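You operate a simulated robot arm through the tools that you are given. There is no shell and no other tool.

You are at the controls of a simulated robot arm. One attempt, no reset.

JOB
Set the red band keypad in the red stop plate's pocket, wipe its display, then switch on and try Enter.
Fine: both keypads stay plugged in; put the cloth back before you switch the port box on; one press; leave the other keypad alone. What is to be rubbed or washed off counts as gone when no trace of it is left.

It is judged by the outcome, as a careful person would: the job done as asked, and still so three seconds after it is handed in. It fails if anything else is knocked over, pushed out of place, dropped, spilled or broken. Flat cloth is picked up by pressing the open fingertips on it (5 to 10 N) and closing them slowly along it; thin cloth reads only 2 to 8 mm in the jaws.

ROBOT AND FRAMES
A 7-joint arm with a two-finger parallel gripper, fixed in place. Base frame: the origin is at the foot of the arm, x ahead of it, y to its left, z up; the work surface is at about z = 0.758. Lengths are in m, angles in degrees, forces in N, time in s.
With the tool pointing down near the work surface it reaches from about 0.44 to 0.92 m from the base axis. Its first joint turns from -143.0 to 143.0 degrees. Payload 3 kg.
Tool frame: the origin (TCP) lies between the finger pads and is the grasp point; the fingertips stand 0.03 m ahead of it; z points along the fingers, y is the line along which they close. The gripper opens to 0.094 m. The fingers are 0.028 m wide and 0.01 m thick; the gripper's body (0.05 by 0.096 m) begins 0.055 m behind the TCP.
Orientation is that of the tool frame in the base frame, as [roll, pitch, yaw] about the fixed x, y, z axes, in that order (R = Rz(yaw) Ry(pitch) Rx(roll)). With the fingers straight down and closing along the base's y, the tool's x points along the base's -x, its y along +y and its z along -z.

CONTROLS
- The arm moves only by the tool play_rows. Its argument "series" is a list of rows, each an object of numbers (a shift or turn left out is 0, a gripper value left out holds the last): "tx", "ty", "tz": the shift along the tool's x, y, z in m; "ax", "ay", "az": the turn, a rotation vector about the tool's x, y, z in degrees; "grip": the gripper command, from -1 (shut) to 1 (fully open), values between in proportion. In form: [{"tx": .., "ty": .., "tz": .., "ax": .., "ay": .., "az": .., "grip": ..}, ...]. A call has 1 to 20 rows; each row shifts and turns the commanded pose from where the row before left it, along the tool's axes as they then stand. A row lasts 0.2 s, in which the tool goes at most 0.05 m and 8.6 degrees; a call with a longer step from one row to the next is refused whole, and so is a gripper value outside its range. Where a pose cannot be reached the arm comes as near as it can. A force on the tool above 40 N (or 10 N above the force at the start of the call, whichever is more), or a blocked arm, ends the call early, and 0.2 s more pass. The fingers move at their own pace (about 0.072 m/s each) and stop on an object; they squeeze with about 20 N. The grip force told is the motor's: it shows also when the fingers shut on nothing. Time passes only in rows, and 0.2 s behind the last, so rows that do not move let the fingers close. The reply holds the time, the measured pose of the TCP, the force on the tool along the base axes, the opening and the grip force, in the units named above and with some noise, with the torque about the TCP (base axes, N m) and any sound that the robot's microphone picked up.
- Cameras (640 x 400 px; columns grow to the right, rows downward): "scene" is fixed at [0.3967, -0.4881, 1.5267]; the picture's right is [0.93, -0.36, 0.00], its down [-0.21, -0.55, -0.80] and it looks along [0.29, 0.75, -0.59] (base axes); focal length 351 px, centre (320, 200). "wrist" rides on the gripper at [0.076, 0.014, -0.103] in the tool frame; the picture's right is [-0.18, 0.98, 0.00], its down [-0.75, -0.14, -0.64] and it looks along [-0.63, -0.12, 0.77] (tool axes); focal length 243 px, centre (320, 200). There is no depth. A picture from a camera that has moved, and an enlarged one, comes with that camera's place and axes in the base frame and with its lens. The place of the scene camera against the robot may be out by one fixed shift of up to 0.025 m in any direction.
- snapshot(camera): a new picture of that camera. It takes no simulated time.
- enlarge(camera, box): a new picture of the part [left, top, right, bottom] of that camera's present view, enlarged. It takes no simulated time.
- finish_job(): hands the job in; it is judged then, once.

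Places have to be worked out from the pictures, the camera data and where the tool is seen. Open the gripper and draw the arm clear of the work before you hand the job in, unless the task says otherwise.

The tools are called after ">>>" as a command line: name --argument value ..., lists and objects as JSON in quotes. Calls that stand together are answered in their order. play_rows: Moves the arm, as the interface text tells. Its arguments: {"type":"object","properties":{"series":{"type":"array","items":{"type":"object","properties":{"tx":{"type":"number"},"ty":{"type":"number"},"tz":{"type":"number"},"ax":{"type":"number"},"ay":{"type":"number"},"az":{"type":"number"},"grip":{"type":"number"}}}}},"required":["series"]} The other tools are called the same way: snapshot (camera) takes a picture; enlarge (camera, box) takes an enlarged picture of a part of a camera's view; finish_job () hands the job in.

At the start:

```text
clock: 0.0
position: [0.6526, 0.3403, 1.0624]
tool_rot: [179.9, 0.0, 179.9]
ft_force: [-0.1, -0.2, 0.0]
ft_torque: [0.0, 0.01, 0.01]
finger_gap: 0.0941
gripper_force: 0.1
```

scene: 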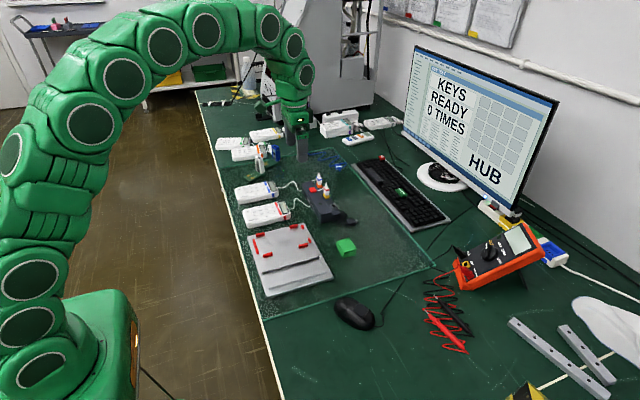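
wrist: 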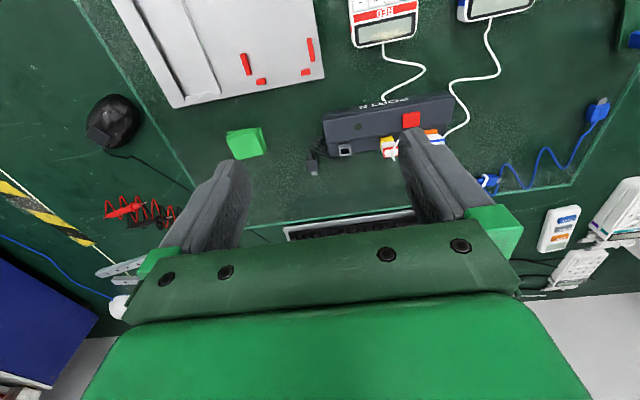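

I start by looking closer at the work area from both cameras.

>>> enlarge --camera "scene" --box '[220, 160, 380, 300]'

>>> enlarge --camera "wrist" --box '[100, 0, 340, 150]'

>>> enlarge --camera "wrist" --box '[300, 0, 620, 200]'

```text
2.86 times, centred on (300, 230) of scene
camera zoom: at [0.3967, -0.4881, 1.5267], right [0.93, -0.36, 0.0], down [-0.21, -0.55, -0.8], along [0.29, 0.75, -0.59], focal length 1003 px, centre (377, 114)
```

zoom: 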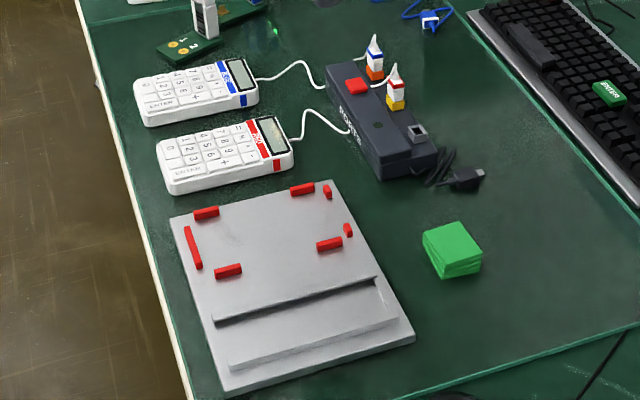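

```text
2.67 times, centred on (220, 75) of wrist
camera zoom: at [0.5771, 0.3559, 1.1652], right [0.18, 0.98, 0.0], down [0.75, -0.14, 0.64], along [0.63, -0.12, -0.77], focal length 647 px, centre (587, 533)
```

zoom: 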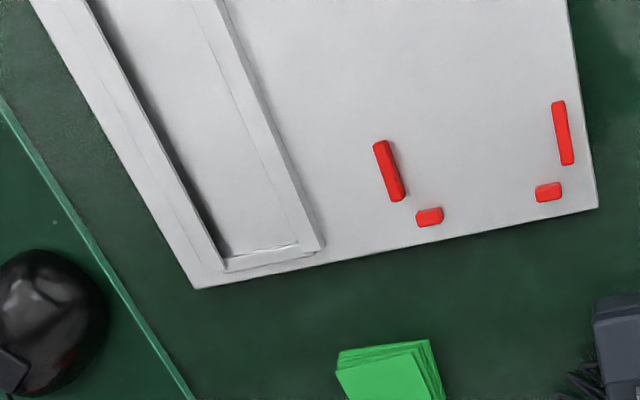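

```text
2.00 times, centred on (460, 100) of wrist
camera zoom: at [0.5771, 0.3559, 1.1652], right [0.18, 0.98, 0.0], down [0.75, -0.14, 0.64], along [0.63, -0.12, -0.77], focal length 485 px, centre (40, 400)
```

zoom: 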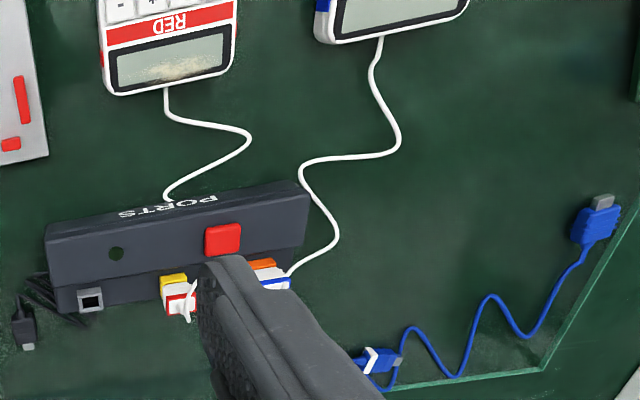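

I need finer views of the cloth, the keypads, the port box and the monitor before planning.

>>> enlarge --camera "scene" --box '[230, 170, 310, 230]'

>>> enlarge --camera "scene" --box '[290, 165, 370, 265]'

>>> enlarge --camera "scene" --box '[400, 40, 560, 220]'

>>> enlarge --camera "scene" --box '[240, 215, 340, 300]'

>>> enlarge --camera "scene" --box '[200, 80, 420, 210]'

```text
6.67 times, centred on (270, 200) of scene
camera zoom: at [0.3967, -0.4881, 1.5267], right [0.93, -0.36, 0.0], down [-0.21, -0.55, -0.8], along [0.29, 0.75, -0.59], focal length 2341 px, centre (653, 200)
```

zoom: 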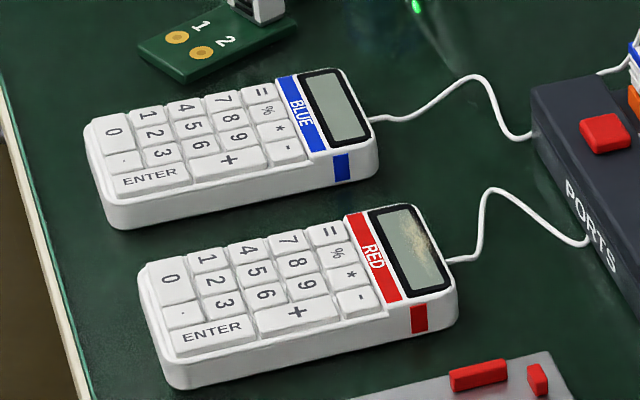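

```text
4.00 times, centred on (330, 215) of scene
camera zoom: at [0.3967, -0.4881, 1.5267], right [0.93, -0.36, 0.0], down [-0.21, -0.55, -0.8], along [0.29, 0.75, -0.59], focal length 1404 px, centre (280, 140)
```

zoom: 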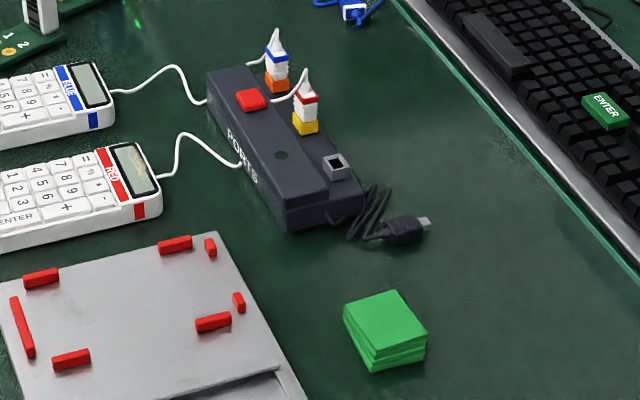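

```text
2.22 times, centred on (480, 130) of scene
camera zoom: at [0.3967, -0.4881, 1.5267], right [0.93, -0.36, 0.0], down [-0.21, -0.55, -0.8], along [0.29, 0.75, -0.59], focal length 780 px, centre (-36, 356)
```

zoom: 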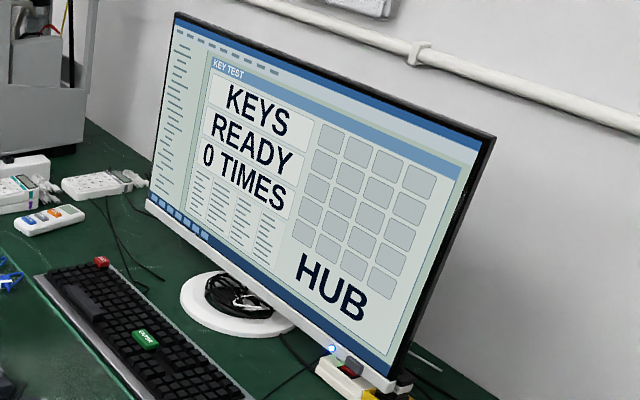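

```text
4.71 times, centred on (290, 258) of scene
camera zoom: at [0.3967, -0.4881, 1.5267], right [0.93, -0.36, 0.0], down [-0.21, -0.55, -0.8], along [0.29, 0.75, -0.59], focal length 1652 px, centre (461, -71)
```

zoom: 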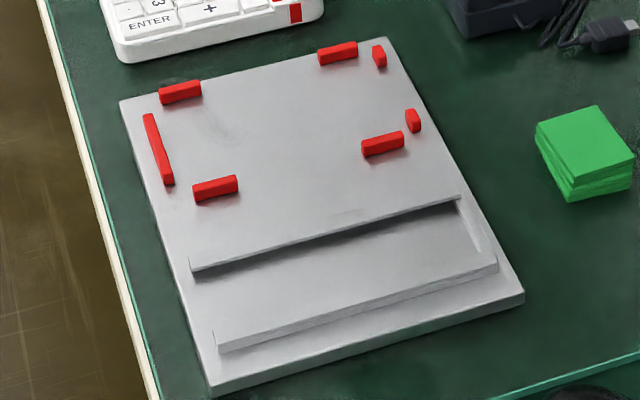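

```text
2.91 times, centred on (310, 145) of scene
camera zoom: at [0.3967, -0.4881, 1.5267], right [0.93, -0.36, 0.0], down [-0.21, -0.55, -0.8], along [0.29, 0.75, -0.59], focal length 1021 px, centre (349, 360)
```

zoom: 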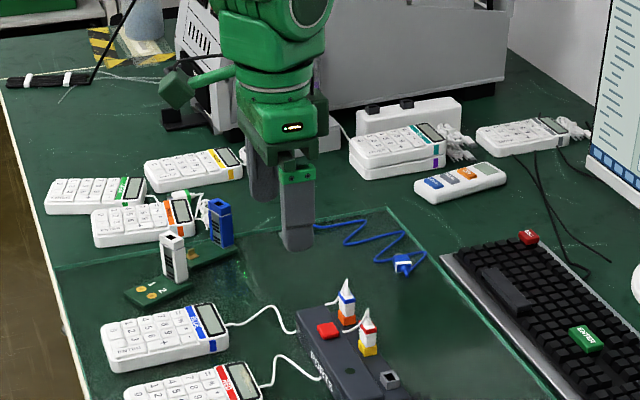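

The green stack could be either a folded cloth or a note pad, so I check the rest of the bench for other cloth candidates.

>>> enlarge --camera "scene" --box '[480, 260, 640, 400]'

>>> enlarge --camera "scene" --box '[330, 230, 380, 265]'

>>> enlarge --camera "scene" --box '[400, 200, 580, 370]'

>>> enlarge --camera "wrist" --box '[0, 90, 200, 400]'

>>> enlarge --camera "wrist" --box '[480, 90, 640, 300]'

>>> enlarge --camera "wrist" --box '[205, 110, 285, 180]'

```text
2.86 times, centred on (560, 330) of scene
camera zoom: at [0.3967, -0.4881, 1.5267], right [0.93, -0.36, 0.0], down [-0.21, -0.55, -0.8], along [0.29, 0.75, -0.59], focal length 1003 px, centre (-366, -171)
```

zoom: 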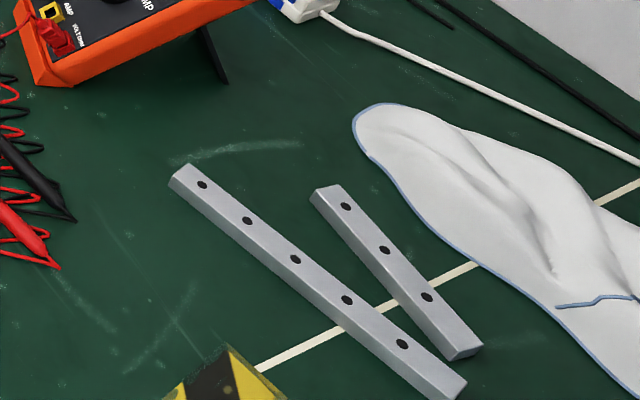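

```text
11.43 times, centred on (355, 248) of scene
camera zoom: at [0.3967, -0.4881, 1.5267], right [0.93, -0.36, 0.0], down [-0.21, -0.55, -0.8], along [0.29, 0.75, -0.59], focal length 4013 px, centre (-80, -343)
```

zoom: 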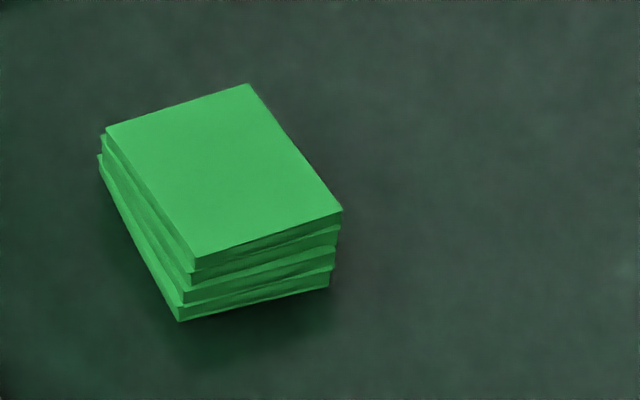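

```text
2.35 times, centred on (490, 285) of scene
camera zoom: at [0.3967, -0.4881, 1.5267], right [0.93, -0.36, 0.0], down [-0.21, -0.55, -0.8], along [0.29, 0.75, -0.59], focal length 826 px, centre (-80, 0)
```

zoom: 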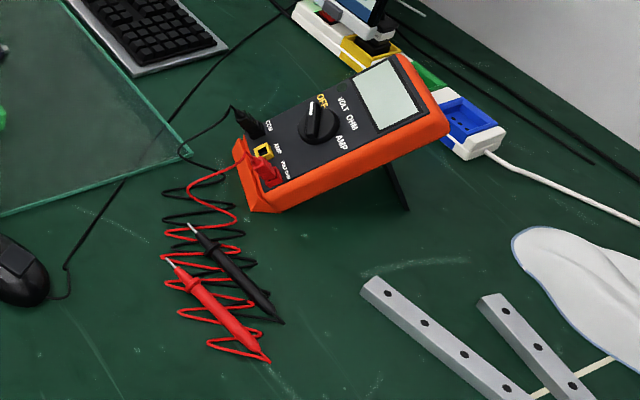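

```text
1.29 times, centred on (100, 245) of wrist
camera zoom: at [0.5771, 0.3559, 1.1652], right [0.18, 0.98, 0.0], down [0.75, -0.14, 0.64], along [0.63, -0.12, -0.77], focal length 313 px, centre (604, 142)
```

zoom: 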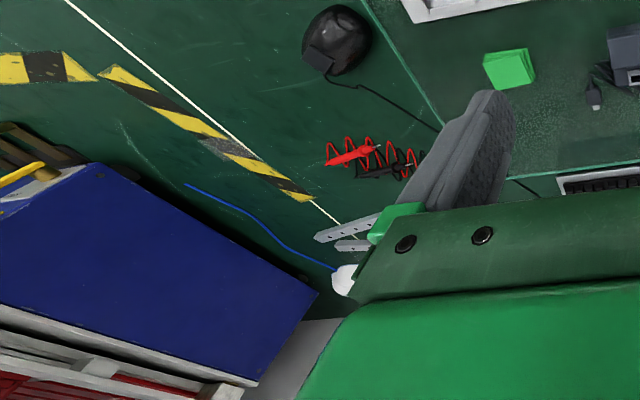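

```text
1.90 times, centred on (560, 195) of wrist
camera zoom: at [0.5771, 0.3559, 1.1652], right [0.18, 0.98, 0.0], down [0.75, -0.14, 0.64], along [0.63, -0.12, -0.77], focal length 462 px, centre (-137, 210)
```

zoom: 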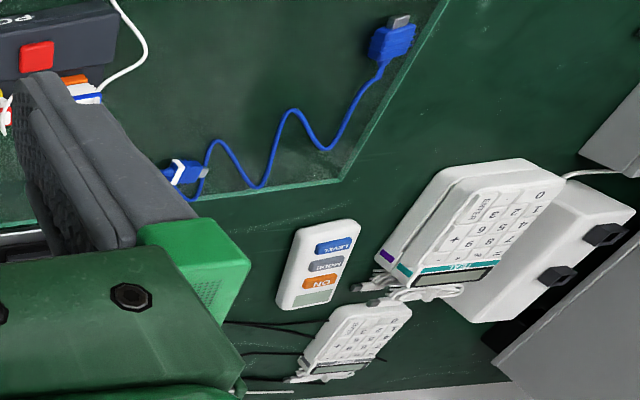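

```text
5.71 times, centred on (245, 145) of wrist
camera zoom: at [0.5771, 0.3559, 1.1652], right [0.18, 0.98, 0.0], down [0.75, -0.14, 0.64], along [0.63, -0.12, -0.77], focal length 1386 px, centre (749, 514)
```

zoom: 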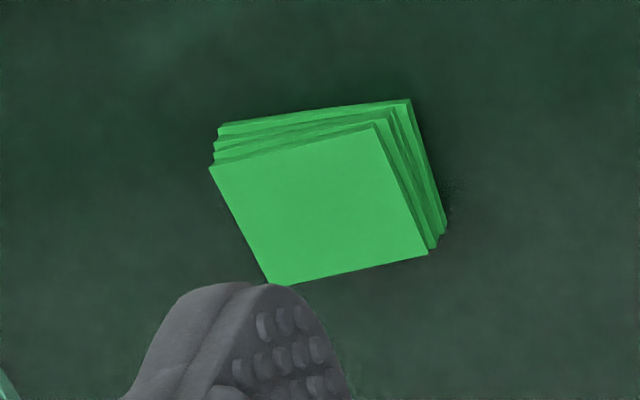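

The only reachable cloth is the green folded pad at about (0.75, 0.19). I back the hand up along base -x so the wrist camera sees both keypads and the plate.

>>> play_rows --series '[{"tx": 0.04}, {"tx": 0.04}, {"tx": 0.04}, {"tx": 0.02}, {}]'

>>> snapshot --camera "wrist"

```text
clock: 1.2
position: [0.512, 0.3401, 1.0602]
tool_rot: [-180.0, 0.0, -180.0]
ft_force: [0.1, 0.1, 0.1]
ft_torque: [-0.02, 0.0, 0.01]
finger_gap: 0.0942
gripper_force: 0.1
```

```text
taken
camera wrist: at [0.4367, 0.3551, 1.1624], right [0.18, 0.98, 0.0], down [0.75, -0.14, 0.64], along [0.63, -0.12, -0.77], focal length 243 px, centre (320, 200)
```

wrist: 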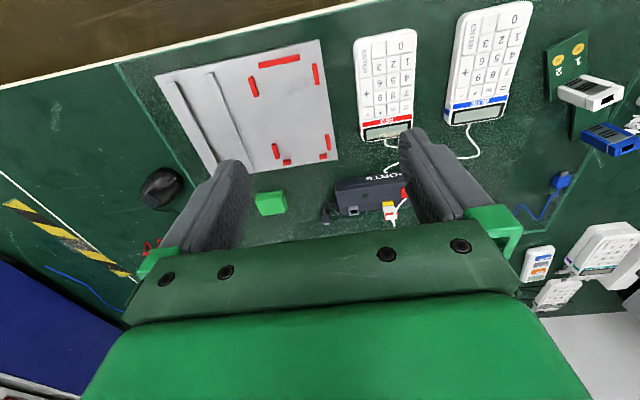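

>>> enlarge --camera "wrist" --box '[200, 30, 360, 180]'

>>> enlarge --camera "wrist" --box '[340, 10, 440, 160]'

>>> enlarge --camera "wrist" --box '[300, 120, 440, 230]'

```text
2.67 times, centred on (280, 105) of wrist
camera zoom: at [0.4367, 0.3551, 1.1624], right [0.18, 0.98, 0.0], down [0.75, -0.14, 0.64], along [0.63, -0.12, -0.77], focal length 647 px, centre (427, 453)
```

zoom: 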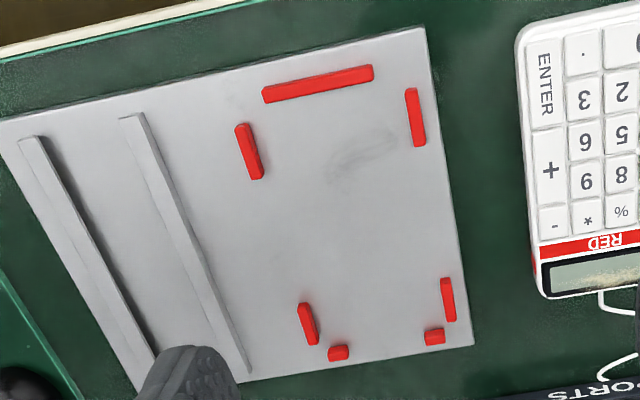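

```text
2.67 times, centred on (390, 85) of wrist
camera zoom: at [0.4367, 0.3551, 1.1624], right [0.18, 0.98, 0.0], down [0.75, -0.14, 0.64], along [0.63, -0.12, -0.77], focal length 647 px, centre (133, 507)
```

zoom: 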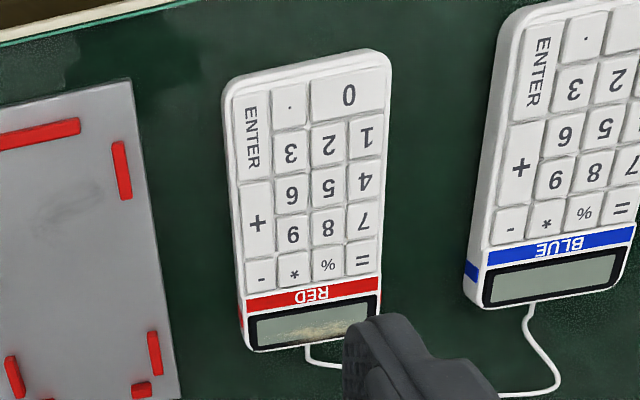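

```text
3.64 times, centred on (370, 175) of wrist
camera zoom: at [0.4367, 0.3551, 1.1624], right [0.18, 0.98, 0.0], down [0.75, -0.14, 0.64], along [0.63, -0.12, -0.77], focal length 882 px, centre (138, 291)
```

zoom: 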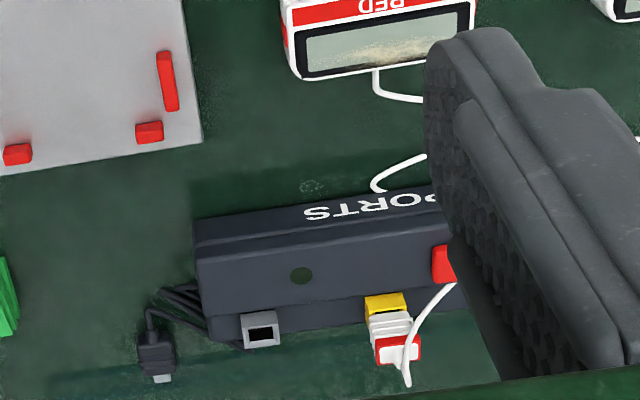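

From the wrist view I judge the red keypad at x 0.489–0.630, y 0.392–0.470, and the pocket at x 0.498–0.651, y 0.2415–0.3295, both with yaw near 0. I move above the keypad for a closer check.

>>> play_rows --series '[{"tx": -0.012, "ty": 0.0228, "tz": 0.04}, {"tx": -0.012, "ty": 0.0228, "tz": 0.04}, {"tx": -0.012, "ty": 0.0228, "tz": 0.04}, {"tx": -0.012, "ty": 0.0225, "tz": 0.03}, {}, {}]'

>>> snapshot --camera "wrist"

>>> snapshot --camera "scene"

```text
clock: 2.6
position: [0.5612, 0.4293, 0.9083]
tool_rot: [-179.9, -0.1, -179.9]
ft_force: [-0.2, -0.1, -1.2]
ft_torque: [0.0, -0.01, 0.0]
finger_gap: 0.0939
gripper_force: 0.0
```

```text
taken
camera wrist: at [0.4845, 0.4448, 1.0121], right [0.18, 0.98, 0.0], down [0.75, -0.14, 0.64], along [0.63, -0.12, -0.77], focal length 243 px, centre (320, 200)
```

wrist: 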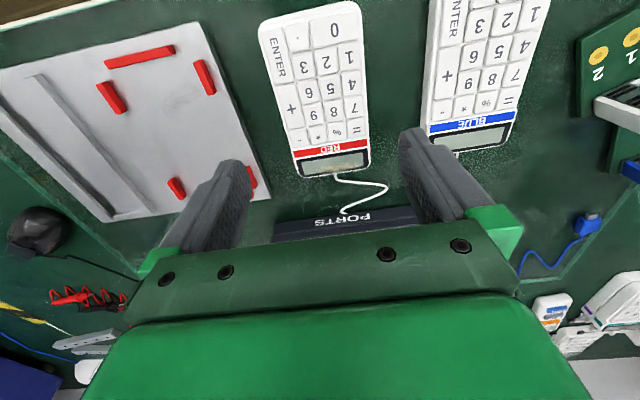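

```text
taken
```

scene: 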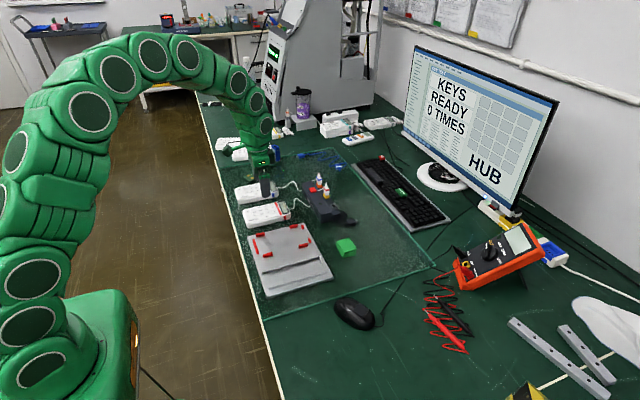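

>>> enlarge --camera "wrist" --box '[240, 0, 400, 220]'

>>> enlarge --camera "scene" --box '[225, 140, 325, 240]'

```text
1.82 times, centred on (320, 110) of wrist
camera zoom: at [0.4845, 0.4448, 1.0121], right [0.18, 0.98, 0.0], down [0.75, -0.14, 0.64], along [0.63, -0.12, -0.77], focal length 441 px, centre (320, 364)
```

zoom: 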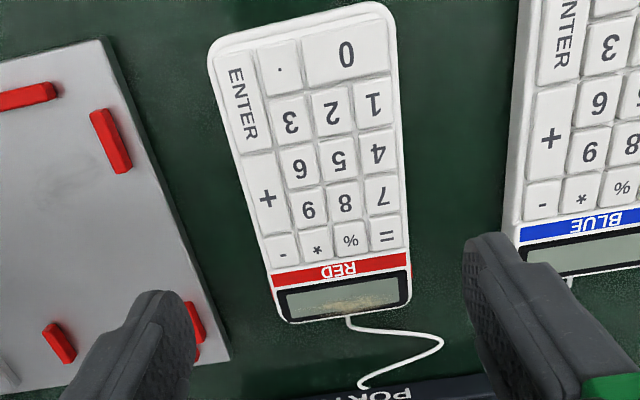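

```text
4.00 times, centred on (275, 190) of scene
camera zoom: at [0.3967, -0.4881, 1.5267], right [0.93, -0.36, 0.0], down [-0.21, -0.55, -0.8], along [0.29, 0.75, -0.59], focal length 1404 px, centre (500, 240)
```

zoom: 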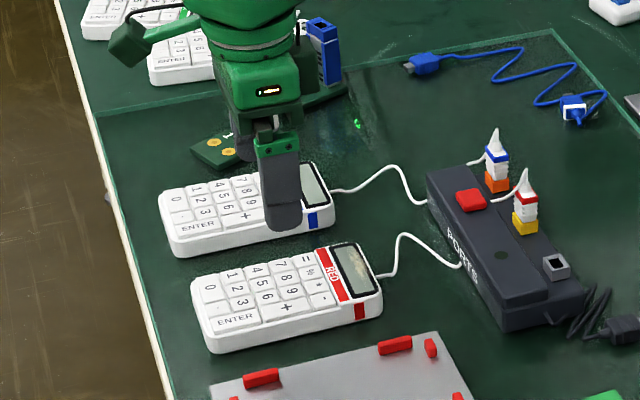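

The closer view puts the keypad centre at about (0.562, 0.433), 0.142 x 0.080 m, with its top near 0.777. I trim y by +3.5 mm and descend with open fingers straddling its long sides.

>>> play_rows --series '[{"tx": -0.001, "ty": 0.0037, "tz": 0.035}, {"tz": 0.035}, {"tz": 0.015}, {}, {}]'

>>> snapshot --camera "wrist"

>>> enlarge --camera "scene" --box '[225, 140, 325, 240]'

```text
clock: 3.8
position: [0.5612, 0.4351, 0.828]
tool_rot: [-180.0, 0.1, -179.9]
ft_force: [0.1, -0.8, 0.0]
ft_torque: [0.02, 0.0, 0.02]
finger_gap: 0.0939
gripper_force: 0.0
```

```text
taken
camera wrist: at [0.4869, 0.4499, 0.9306], right [0.18, 0.98, 0.0], down [0.75, -0.14, 0.64], along [0.63, -0.12, -0.77], focal length 243 px, centre (320, 200)
```

wrist: 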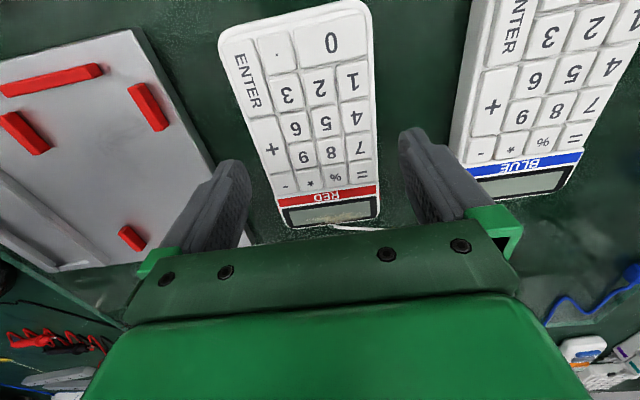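

```text
4.00 times, centred on (275, 190) of scene
camera zoom: at [0.3967, -0.4881, 1.5267], right [0.93, -0.36, 0.0], down [-0.21, -0.55, -0.8], along [0.29, 0.75, -0.59], focal length 1404 px, centre (500, 240)
```

zoom: 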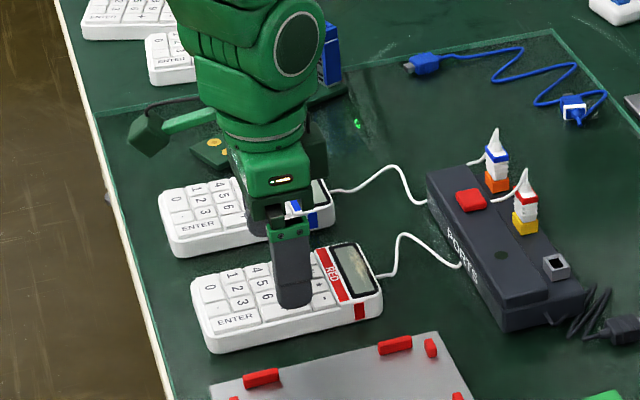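

Clearances look fine; keypad centre y is about 0.433, so I shift -2 mm and lower until the fingertips are just above the mat.

>>> play_rows --series '[{"tx": -0.001, "ty": -0.0018, "tz": 0.015}, {"tz": 0.012}, {"tz": 0.006}, {}, {}]'

>>> enlarge --camera "scene" --box '[235, 160, 315, 230]'

>>> snapshot --camera "wrist"

```text
clock: 5.0
position: [0.564, 0.4308, 0.795]
tool_rot: [-180.0, 0.0, 179.9]
ft_force: [0.3, -0.3, -0.3]
ft_torque: [0.02, 0.01, 0.03]
finger_gap: 0.0941
gripper_force: 0.1
```

```text
5.71 times, centred on (275, 195) of scene
camera zoom: at [0.3967, -0.4881, 1.5267], right [0.93, -0.36, 0.0], down [-0.21, -0.55, -0.8], along [0.29, 0.75, -0.59], focal length 2006 px, centre (577, 229)
```

zoom: 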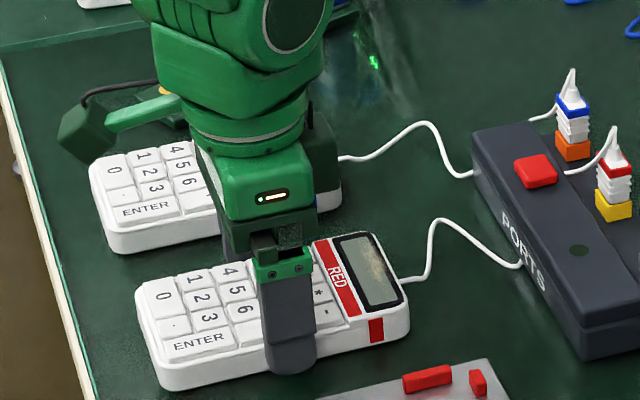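

```text
taken
camera wrist: at [0.4876, 0.4471, 0.8972], right [0.18, 0.98, 0.0], down [0.75, -0.14, 0.64], along [0.63, -0.12, -0.77], focal length 243 px, centre (320, 200)
```

wrist: 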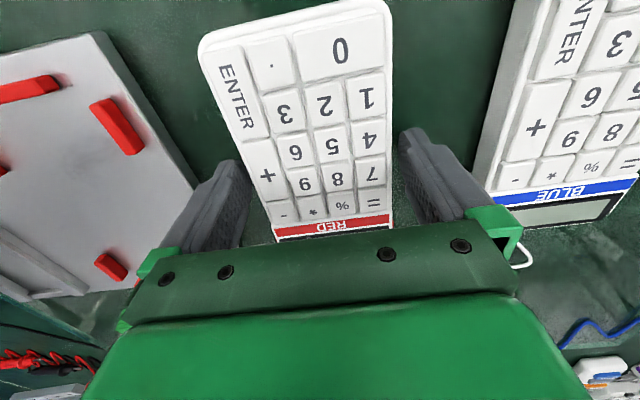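

Fingers straddle the keypad with a gap on both sides, and no contact force. I close slowly on it.

>>> play_rows --series '[{"grip": 0.85}, {"grip": 0.75}, {"grip": 0.68}, {"grip": 0.6}, {"grip": 0.4}, {"grip": 0.0}, {"grip": -0.5}, {"grip": -1}, {"grip": -1}]'

>>> enlarge --camera "scene" --box '[235, 160, 315, 230]'

```text
clock: 7.0
position: [0.5641, 0.4328, 0.7951]
tool_rot: [179.9, 0.0, -180.0]
ft_force: [1.6, -0.7, 2.8]
ft_torque: [-0.01, -0.06, 0.01]
finger_gap: 0.0836
gripper_force: 20.2
```

```text
5.71 times, centred on (275, 195) of scene
camera zoom: at [0.3967, -0.4881, 1.5267], right [0.93, -0.36, 0.0], down [-0.21, -0.55, -0.8], along [0.29, 0.75, -0.59], focal length 2006 px, centre (577, 229)
```

zoom: 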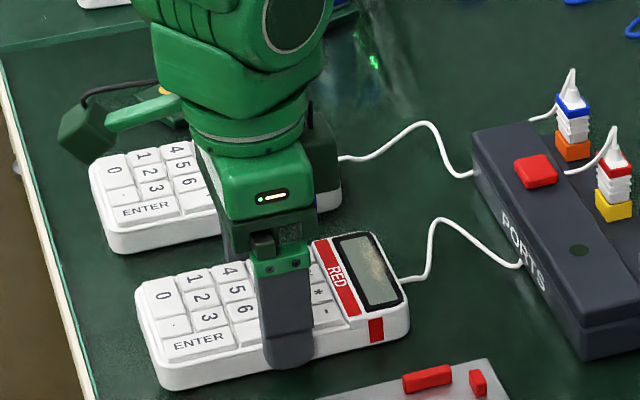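

The keypad is held (opening 83.6 mm, 20 N). I lift it about 4 cm and check the cable and the plug forces.

>>> play_rows --series '[{"tz": -0.01}, {"tz": -0.01}, {"tz": -0.015}, {"tz": -0.01}, {}, {}]'

>>> enlarge --camera "scene" --box '[235, 150, 345, 250]'

>>> snapshot --camera "wrist"

```text
clock: 8.4
position: [0.5631, 0.4319, 0.8399]
tool_rot: [180.0, 0.1, -179.9]
ft_force: [0.3, 0.8, -1.5]
ft_torque: [-0.03, -0.01, 0.02]
finger_gap: 0.0837
gripper_force: 20.5
```

```text
4.00 times, centred on (290, 200) of scene
camera zoom: at [0.3967, -0.4881, 1.5267], right [0.93, -0.36, 0.0], down [-0.21, -0.55, -0.8], along [0.29, 0.75, -0.59], focal length 1404 px, centre (440, 200)
```

zoom: 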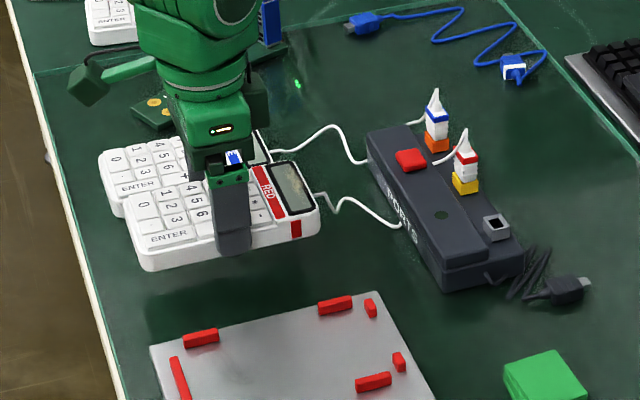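

```text
taken
camera wrist: at [0.4877, 0.4468, 0.9419], right [0.18, 0.98, 0.0], down [0.75, -0.14, 0.64], along [0.63, -0.12, -0.77], focal length 243 px, centre (320, 200)
```

wrist: 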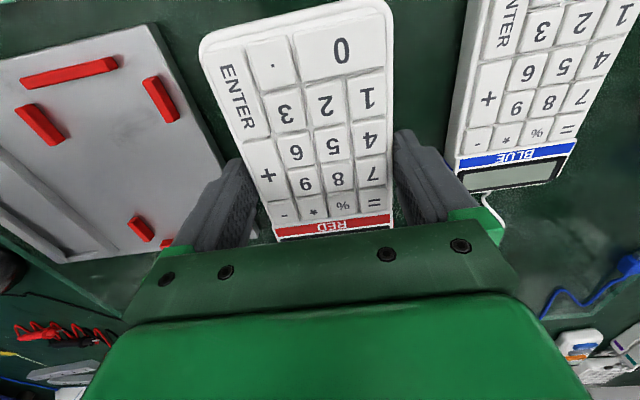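

The keypad hangs level with slack in its cable. I carry it over the plate (about -0.146 in y, +0.012 in x), slowly and still 4 cm up.

>>> play_rows --series '[{"ty": -0.02}, {"ty": -0.025, "tx": -0.002}, {"ty": -0.025, "tx": -0.002}, {"ty": -0.025, "tx": -0.003}, {"ty": -0.025, "tx": -0.003}, {"ty": -0.02, "tx": -0.002}, {"ty": -0.007}, {}, {}]'

>>> enlarge --camera "scene" --box '[235, 170, 345, 290]'

>>> snapshot --camera "wrist"

```text
clock: 10.4
position: [0.5762, 0.2869, 0.8381]
tool_rot: [-180.0, 0.0, 180.0]
ft_force: [0.5, -1.1, -1.3]
ft_torque: [0.01, 0.02, -0.01]
finger_gap: 0.0836
gripper_force: 19.7
```

```text
3.33 times, centred on (290, 230) of scene
camera zoom: at [0.3967, -0.4881, 1.5267], right [0.93, -0.36, 0.0], down [-0.21, -0.55, -0.8], along [0.29, 0.75, -0.59], focal length 1170 px, centre (420, 100)
```

zoom: 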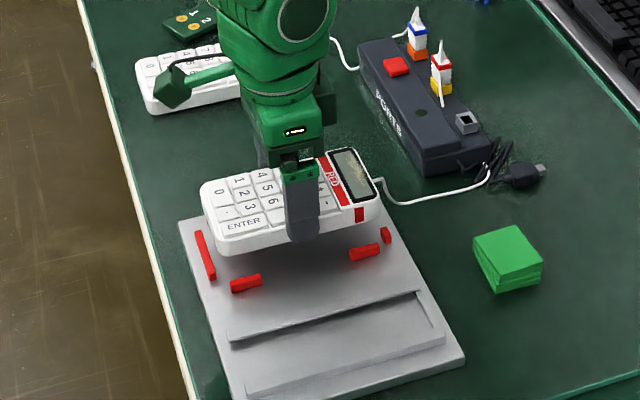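

```text
taken
camera wrist: at [0.4997, 0.3021, 0.9408], right [0.18, 0.98, 0.0], down [0.75, -0.14, 0.64], along [0.63, -0.12, -0.77], focal length 243 px, centre (320, 200)
```

wrist: 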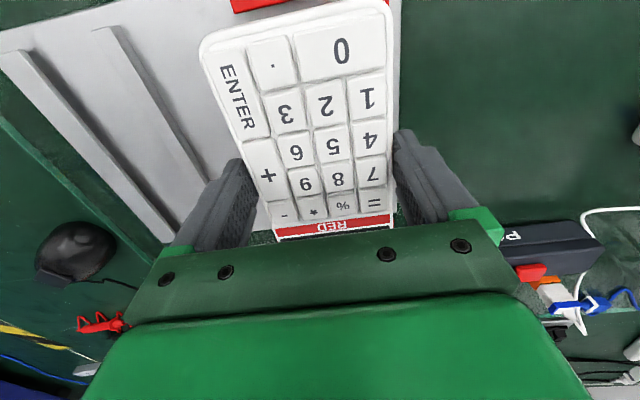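

It hovers over the pocket and the cable has slack. I lower to just above the stops and compare the keypad's edges with them.

>>> play_rows --series '[{"tz": 0.01}, {"tz": 0.01}, {}, {}]'

>>> enlarge --camera "scene" --box '[240, 200, 320, 270]'

>>> enlarge --camera "wrist" --box '[160, 0, 480, 220]'

```text
clock: 11.4
position: [0.5746, 0.2872, 0.8176]
tool_rot: [180.0, 0.1, 179.9]
ft_force: [-0.1, 0.3, -2.5]
ft_torque: [-0.01, -0.03, 0.02]
finger_gap: 0.0835
gripper_force: 20.0
```

```text
5.71 times, centred on (280, 235) of scene
camera zoom: at [0.3967, -0.4881, 1.5267], right [0.93, -0.36, 0.0], down [-0.21, -0.55, -0.8], along [0.29, 0.75, -0.59], focal length 2006 px, centre (549, 0)
```

zoom: 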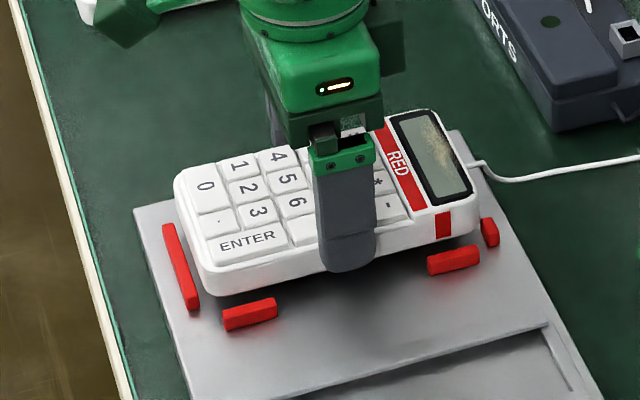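

```text
1.82 times, centred on (320, 110) of wrist
camera zoom: at [0.4985, 0.3028, 0.9206], right [0.18, 0.98, 0.0], down [0.75, -0.14, 0.64], along [0.63, -0.12, -0.77], focal length 441 px, centre (320, 364)
```

zoom: 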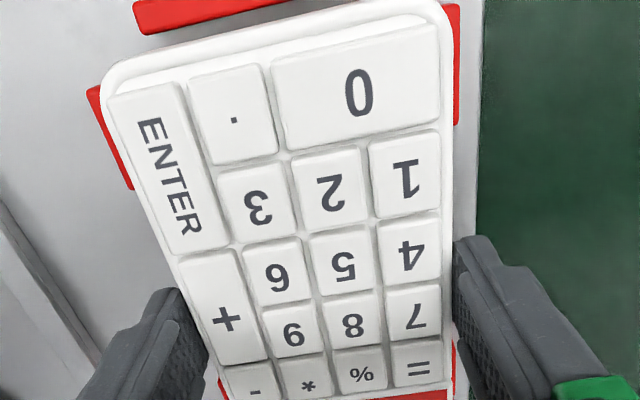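

I need a finer measure of the y clearance, so I zoom in on the stops on both sides of the keypad.

>>> enlarge --camera "wrist" --box '[195, 0, 275, 110]'

>>> enlarge --camera "wrist" --box '[350, 0, 430, 110]'

>>> enlarge --camera "scene" --box '[255, 230, 305, 265]'

>>> enlarge --camera "scene" --box '[290, 215, 340, 260]'

```text
3.64 times, centred on (235, 55) of wrist
camera zoom: at [0.4985, 0.3028, 0.9206], right [0.18, 0.98, 0.0], down [0.75, -0.14, 0.64], along [0.63, -0.12, -0.77], focal length 882 px, centre (629, 727)
```

zoom: 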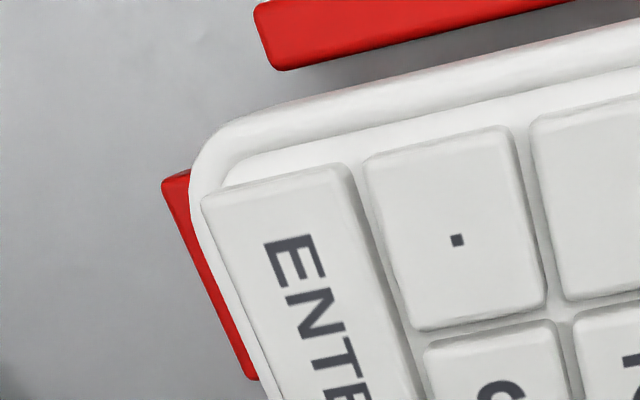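

```text
3.64 times, centred on (390, 55) of wrist
camera zoom: at [0.4985, 0.3028, 0.9206], right [0.18, 0.98, 0.0], down [0.75, -0.14, 0.64], along [0.63, -0.12, -0.77], focal length 882 px, centre (66, 727)
```

zoom: 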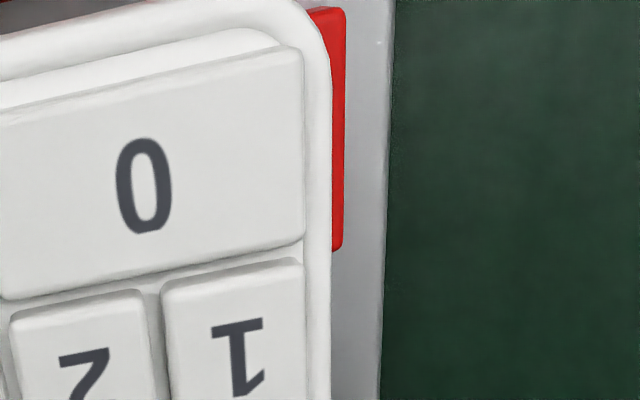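

```text
11.43 times, centred on (280, 248) of scene
camera zoom: at [0.3967, -0.4881, 1.5267], right [0.93, -0.36, 0.0], down [-0.21, -0.55, -0.8], along [0.29, 0.75, -0.59], focal length 4013 px, centre (777, -343)
```

zoom: 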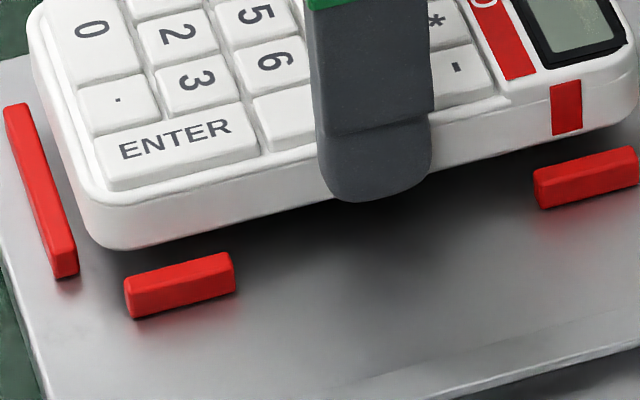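

```text
8.89 times, centred on (315, 238) of scene
camera zoom: at [0.3967, -0.4881, 1.5267], right [0.93, -0.36, 0.0], down [-0.21, -0.55, -0.8], along [0.29, 0.75, -0.59], focal length 3121 px, centre (364, -133)
```

zoom: 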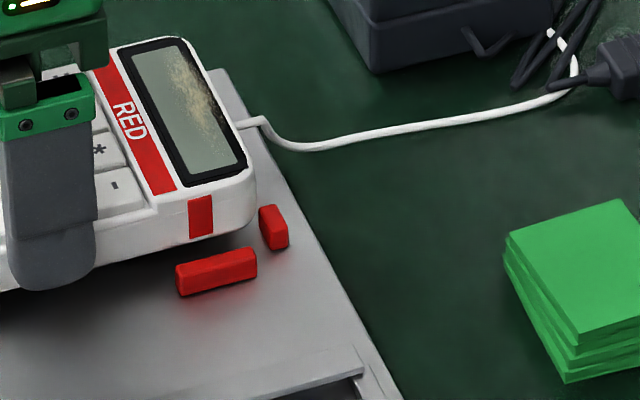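

Equal slivers of both side stops show, but the camera sits +15 mm in y, so the parallax means the keypad is about 2 mm too far +y. I shift -2.2 mm and lower a little, watching the force.

>>> play_rows --series '[{"ty": -0.0022}, {"tz": 0.003}, {}, {}]'

>>> enlarge --camera "wrist" --box '[195, 0, 275, 110]'

>>> enlarge --camera "wrist" --box '[350, 0, 430, 110]'

>>> enlarge --camera "scene" --box '[255, 230, 305, 265]'

```text
clock: 12.4
position: [0.5741, 0.285, 0.8159]
tool_rot: [179.9, 0.0, -180.0]
ft_force: [0.0, -0.6, -2.3]
ft_torque: [0.03, -0.04, 0.01]
finger_gap: 0.0837
gripper_force: 20.3
```

```text
3.64 times, centred on (235, 55) of wrist
camera zoom: at [0.4985, 0.2995, 0.9179], right [0.18, 0.98, 0.0], down [0.75, -0.14, 0.64], along [0.63, -0.12, -0.77], focal length 882 px, centre (629, 727)
```

zoom: 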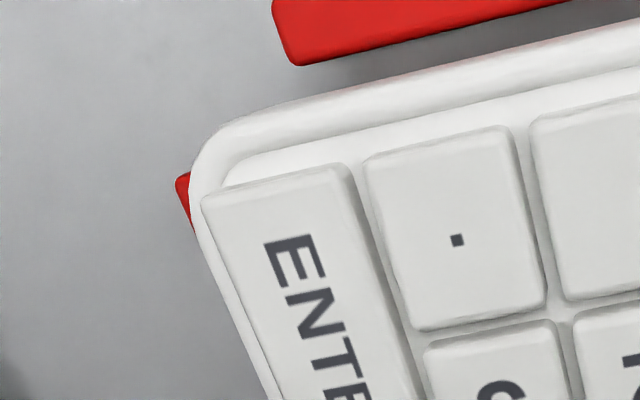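

```text
3.64 times, centred on (390, 55) of wrist
camera zoom: at [0.4985, 0.2995, 0.9179], right [0.18, 0.98, 0.0], down [0.75, -0.14, 0.64], along [0.63, -0.12, -0.77], focal length 882 px, centre (66, 727)
```

zoom: 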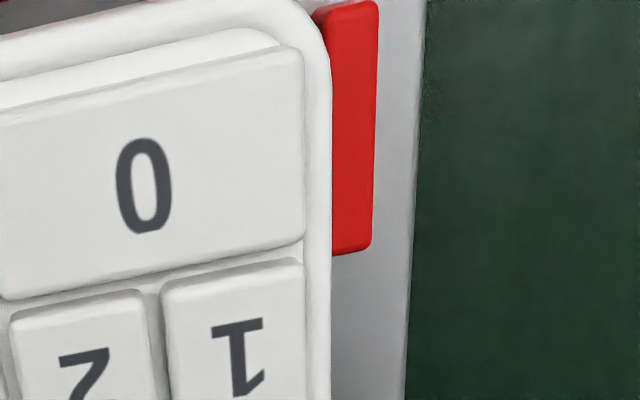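

```text
11.43 times, centred on (280, 248) of scene
camera zoom: at [0.3967, -0.4881, 1.5267], right [0.93, -0.36, 0.0], down [-0.21, -0.55, -0.8], along [0.29, 0.75, -0.59], focal length 4013 px, centre (777, -343)
```

zoom: 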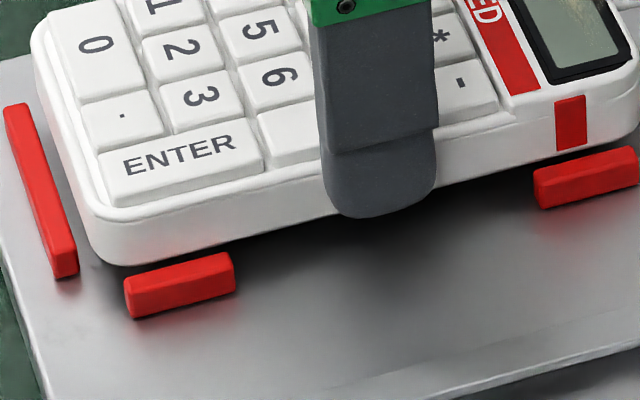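

The camera pose shows the hand actually moved 3.3 mm, so now the keypad is about 1 mm too far -y. I correct by +1 mm and re-check.

>>> play_rows --series '[{"ty": 0.001}, {}, {}]'

>>> enlarge --camera "wrist" --box '[195, 0, 275, 110]'

>>> enlarge --camera "wrist" --box '[350, 0, 430, 110]'

```text
clock: 13.2
position: [0.5734, 0.2848, 0.815]
tool_rot: [-179.9, 0.0, 180.0]
ft_force: [-0.1, 0.1, -1.8]
ft_torque: [0.02, 0.01, 0.02]
finger_gap: 0.0838
gripper_force: 20.7
```

```text
3.64 times, centred on (235, 55) of wrist
camera zoom: at [0.4983, 0.2997, 0.9183], right [0.18, 0.98, 0.0], down [0.75, -0.14, 0.64], along [0.63, -0.12, -0.77], focal length 882 px, centre (629, 727)
```

zoom: 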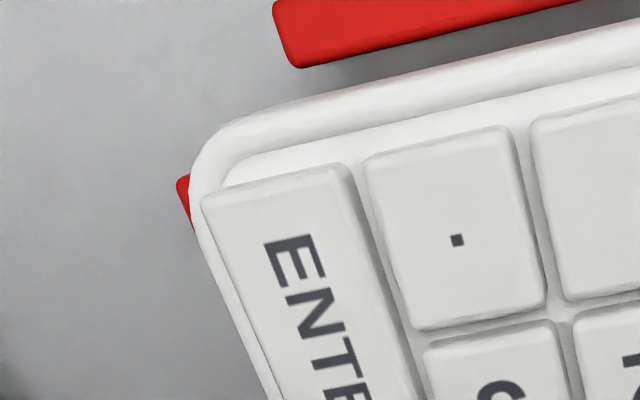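

```text
3.64 times, centred on (390, 55) of wrist
camera zoom: at [0.4983, 0.2997, 0.9183], right [0.18, 0.98, 0.0], down [0.75, -0.14, 0.64], along [0.63, -0.12, -0.77], focal length 882 px, centre (66, 727)
```

zoom: 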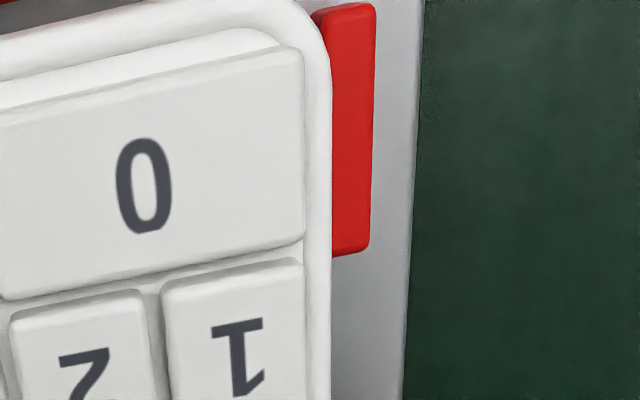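

The 1 mm step moved the hand only ~0.3 mm. I add another millimetre.

>>> play_rows --series '[{"ty": 0.001}, {}, {}]'

>>> enlarge --camera "wrist" --box '[195, 0, 275, 110]'

>>> enlarge --camera "wrist" --box '[350, 0, 430, 110]'

```text
clock: 14.0
position: [0.5748, 0.2861, 0.8173]
tool_rot: [180.0, 0.0, -180.0]
ft_force: [0.3, -0.1, -1.5]
ft_torque: [0.0, 0.02, 0.02]
finger_gap: 0.0838
gripper_force: 19.8
```

```text
3.64 times, centred on (235, 55) of wrist
camera zoom: at [0.4982, 0.3006, 0.9188], right [0.18, 0.98, 0.0], down [0.75, -0.14, 0.64], along [0.63, -0.12, -0.77], focal length 882 px, centre (629, 727)
```

zoom: 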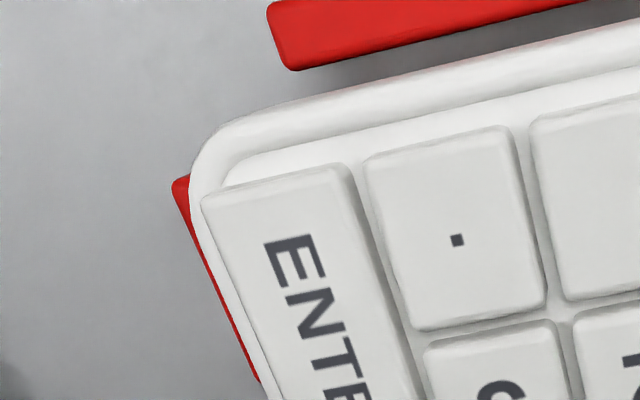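

```text
3.64 times, centred on (390, 55) of wrist
camera zoom: at [0.4982, 0.3006, 0.9188], right [0.18, 0.98, 0.0], down [0.75, -0.14, 0.64], along [0.63, -0.12, -0.77], focal length 882 px, centre (66, 727)
```

zoom: 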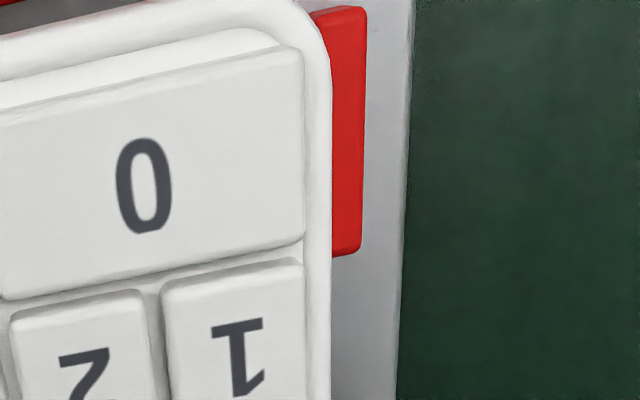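

Now the keypad is centred in y within a few tenths of a millimetre, with ~3 mm gaps at each end. I lower in small steps and watch for contact.

>>> play_rows --series '[{"tz": 0.002}, {"tz": 0.002}, {"tz": 0.002}, {}, {}]'

>>> enlarge --camera "scene" --box '[255, 220, 325, 270]'

>>> enlarge --camera "wrist" --box '[195, 0, 275, 110]'

>>> enlarge --camera "wrist" --box '[350, 0, 430, 110]'

```text
clock: 15.2
position: [0.5754, 0.2857, 0.8108]
tool_rot: [179.9, 0.0, -180.0]
ft_force: [0.7, 0.6, -2.0]
ft_torque: [0.0, 0.01, 0.0]
finger_gap: 0.0836
gripper_force: 19.5
```

```text
8.00 times, centred on (290, 245) of scene
camera zoom: at [0.3967, -0.4881, 1.5267], right [0.93, -0.36, 0.0], down [-0.21, -0.55, -0.8], along [0.29, 0.75, -0.59], focal length 2809 px, centre (560, -160)
```

zoom: 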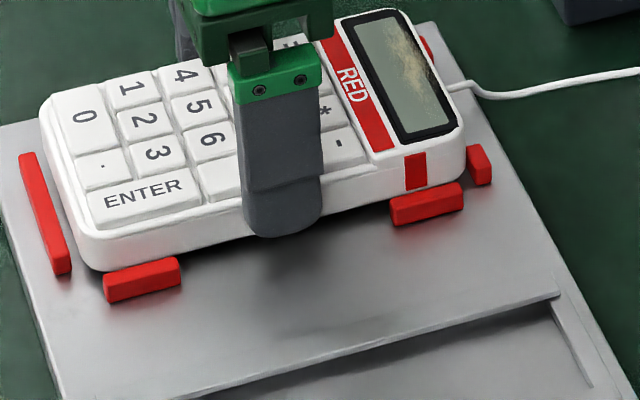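

```text
3.64 times, centred on (235, 55) of wrist
camera zoom: at [0.4991, 0.3014, 0.9134], right [0.18, 0.98, 0.0], down [0.75, -0.14, 0.64], along [0.63, -0.12, -0.77], focal length 882 px, centre (629, 727)
```

zoom: 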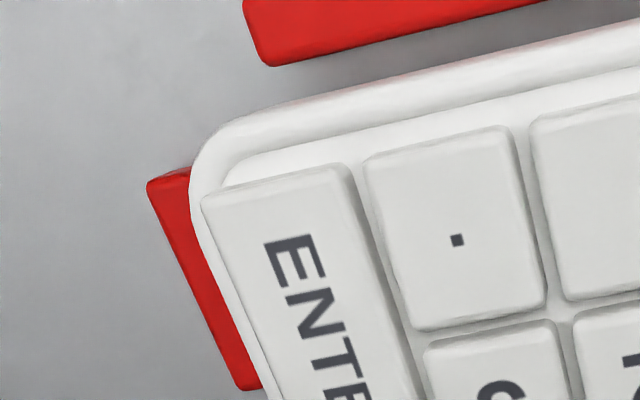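

```text
3.64 times, centred on (390, 55) of wrist
camera zoom: at [0.4991, 0.3014, 0.9134], right [0.18, 0.98, 0.0], down [0.75, -0.14, 0.64], along [0.63, -0.12, -0.77], focal length 882 px, centre (66, 727)
```

zoom: 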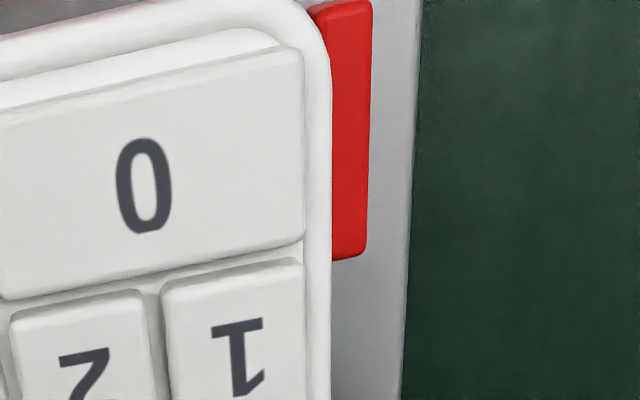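

Still centred within ~0.5 mm and no contact. I keep lowering.

>>> play_rows --series '[{"tz": 0.002}, {"tz": 0.0015}, {}, {}]'

>>> enlarge --camera "scene" --box '[255, 220, 325, 270]'

```text
clock: 16.2
position: [0.5754, 0.2868, 0.8067]
tool_rot: [179.9, 0.0, 179.9]
ft_force: [-0.5, 0.3, -1.4]
ft_torque: [0.0, 0.02, -0.02]
finger_gap: 0.0836
gripper_force: 19.7
```

```text
8.00 times, centred on (290, 245) of scene
camera zoom: at [0.3967, -0.4881, 1.5267], right [0.93, -0.36, 0.0], down [-0.21, -0.55, -0.8], along [0.29, 0.75, -0.59], focal length 2809 px, centre (560, -160)
```

zoom: 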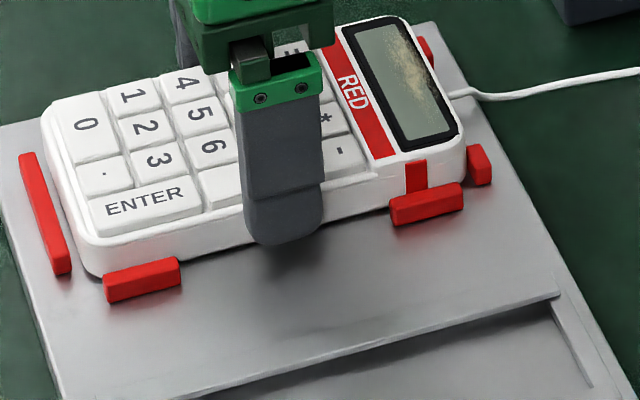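

It is going down inside the stops. I continue in 1 mm steps to find the plate.

>>> play_rows --series '[{"tz": 0.001}, {"tz": 0.001}, {}, {}]'

>>> enlarge --camera "scene" --box '[255, 220, 325, 270]'

```text
clock: 17.2
position: [0.5761, 0.2859, 0.8054]
tool_rot: [-180.0, 0.1, -180.0]
ft_force: [1.6, -6.0, 12.9]
ft_torque: [-0.16, -0.11, -0.02]
finger_gap: 0.0834
gripper_force: 19.9
```

```text
8.00 times, centred on (290, 245) of scene
camera zoom: at [0.3967, -0.4881, 1.5267], right [0.93, -0.36, 0.0], down [-0.21, -0.55, -0.8], along [0.29, 0.75, -0.59], focal length 2809 px, centre (560, -160)
```

zoom: 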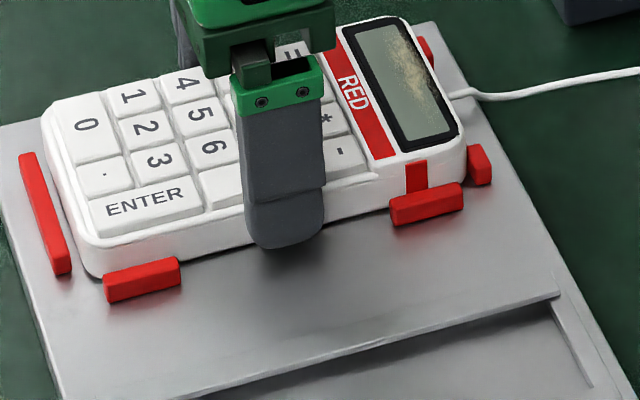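

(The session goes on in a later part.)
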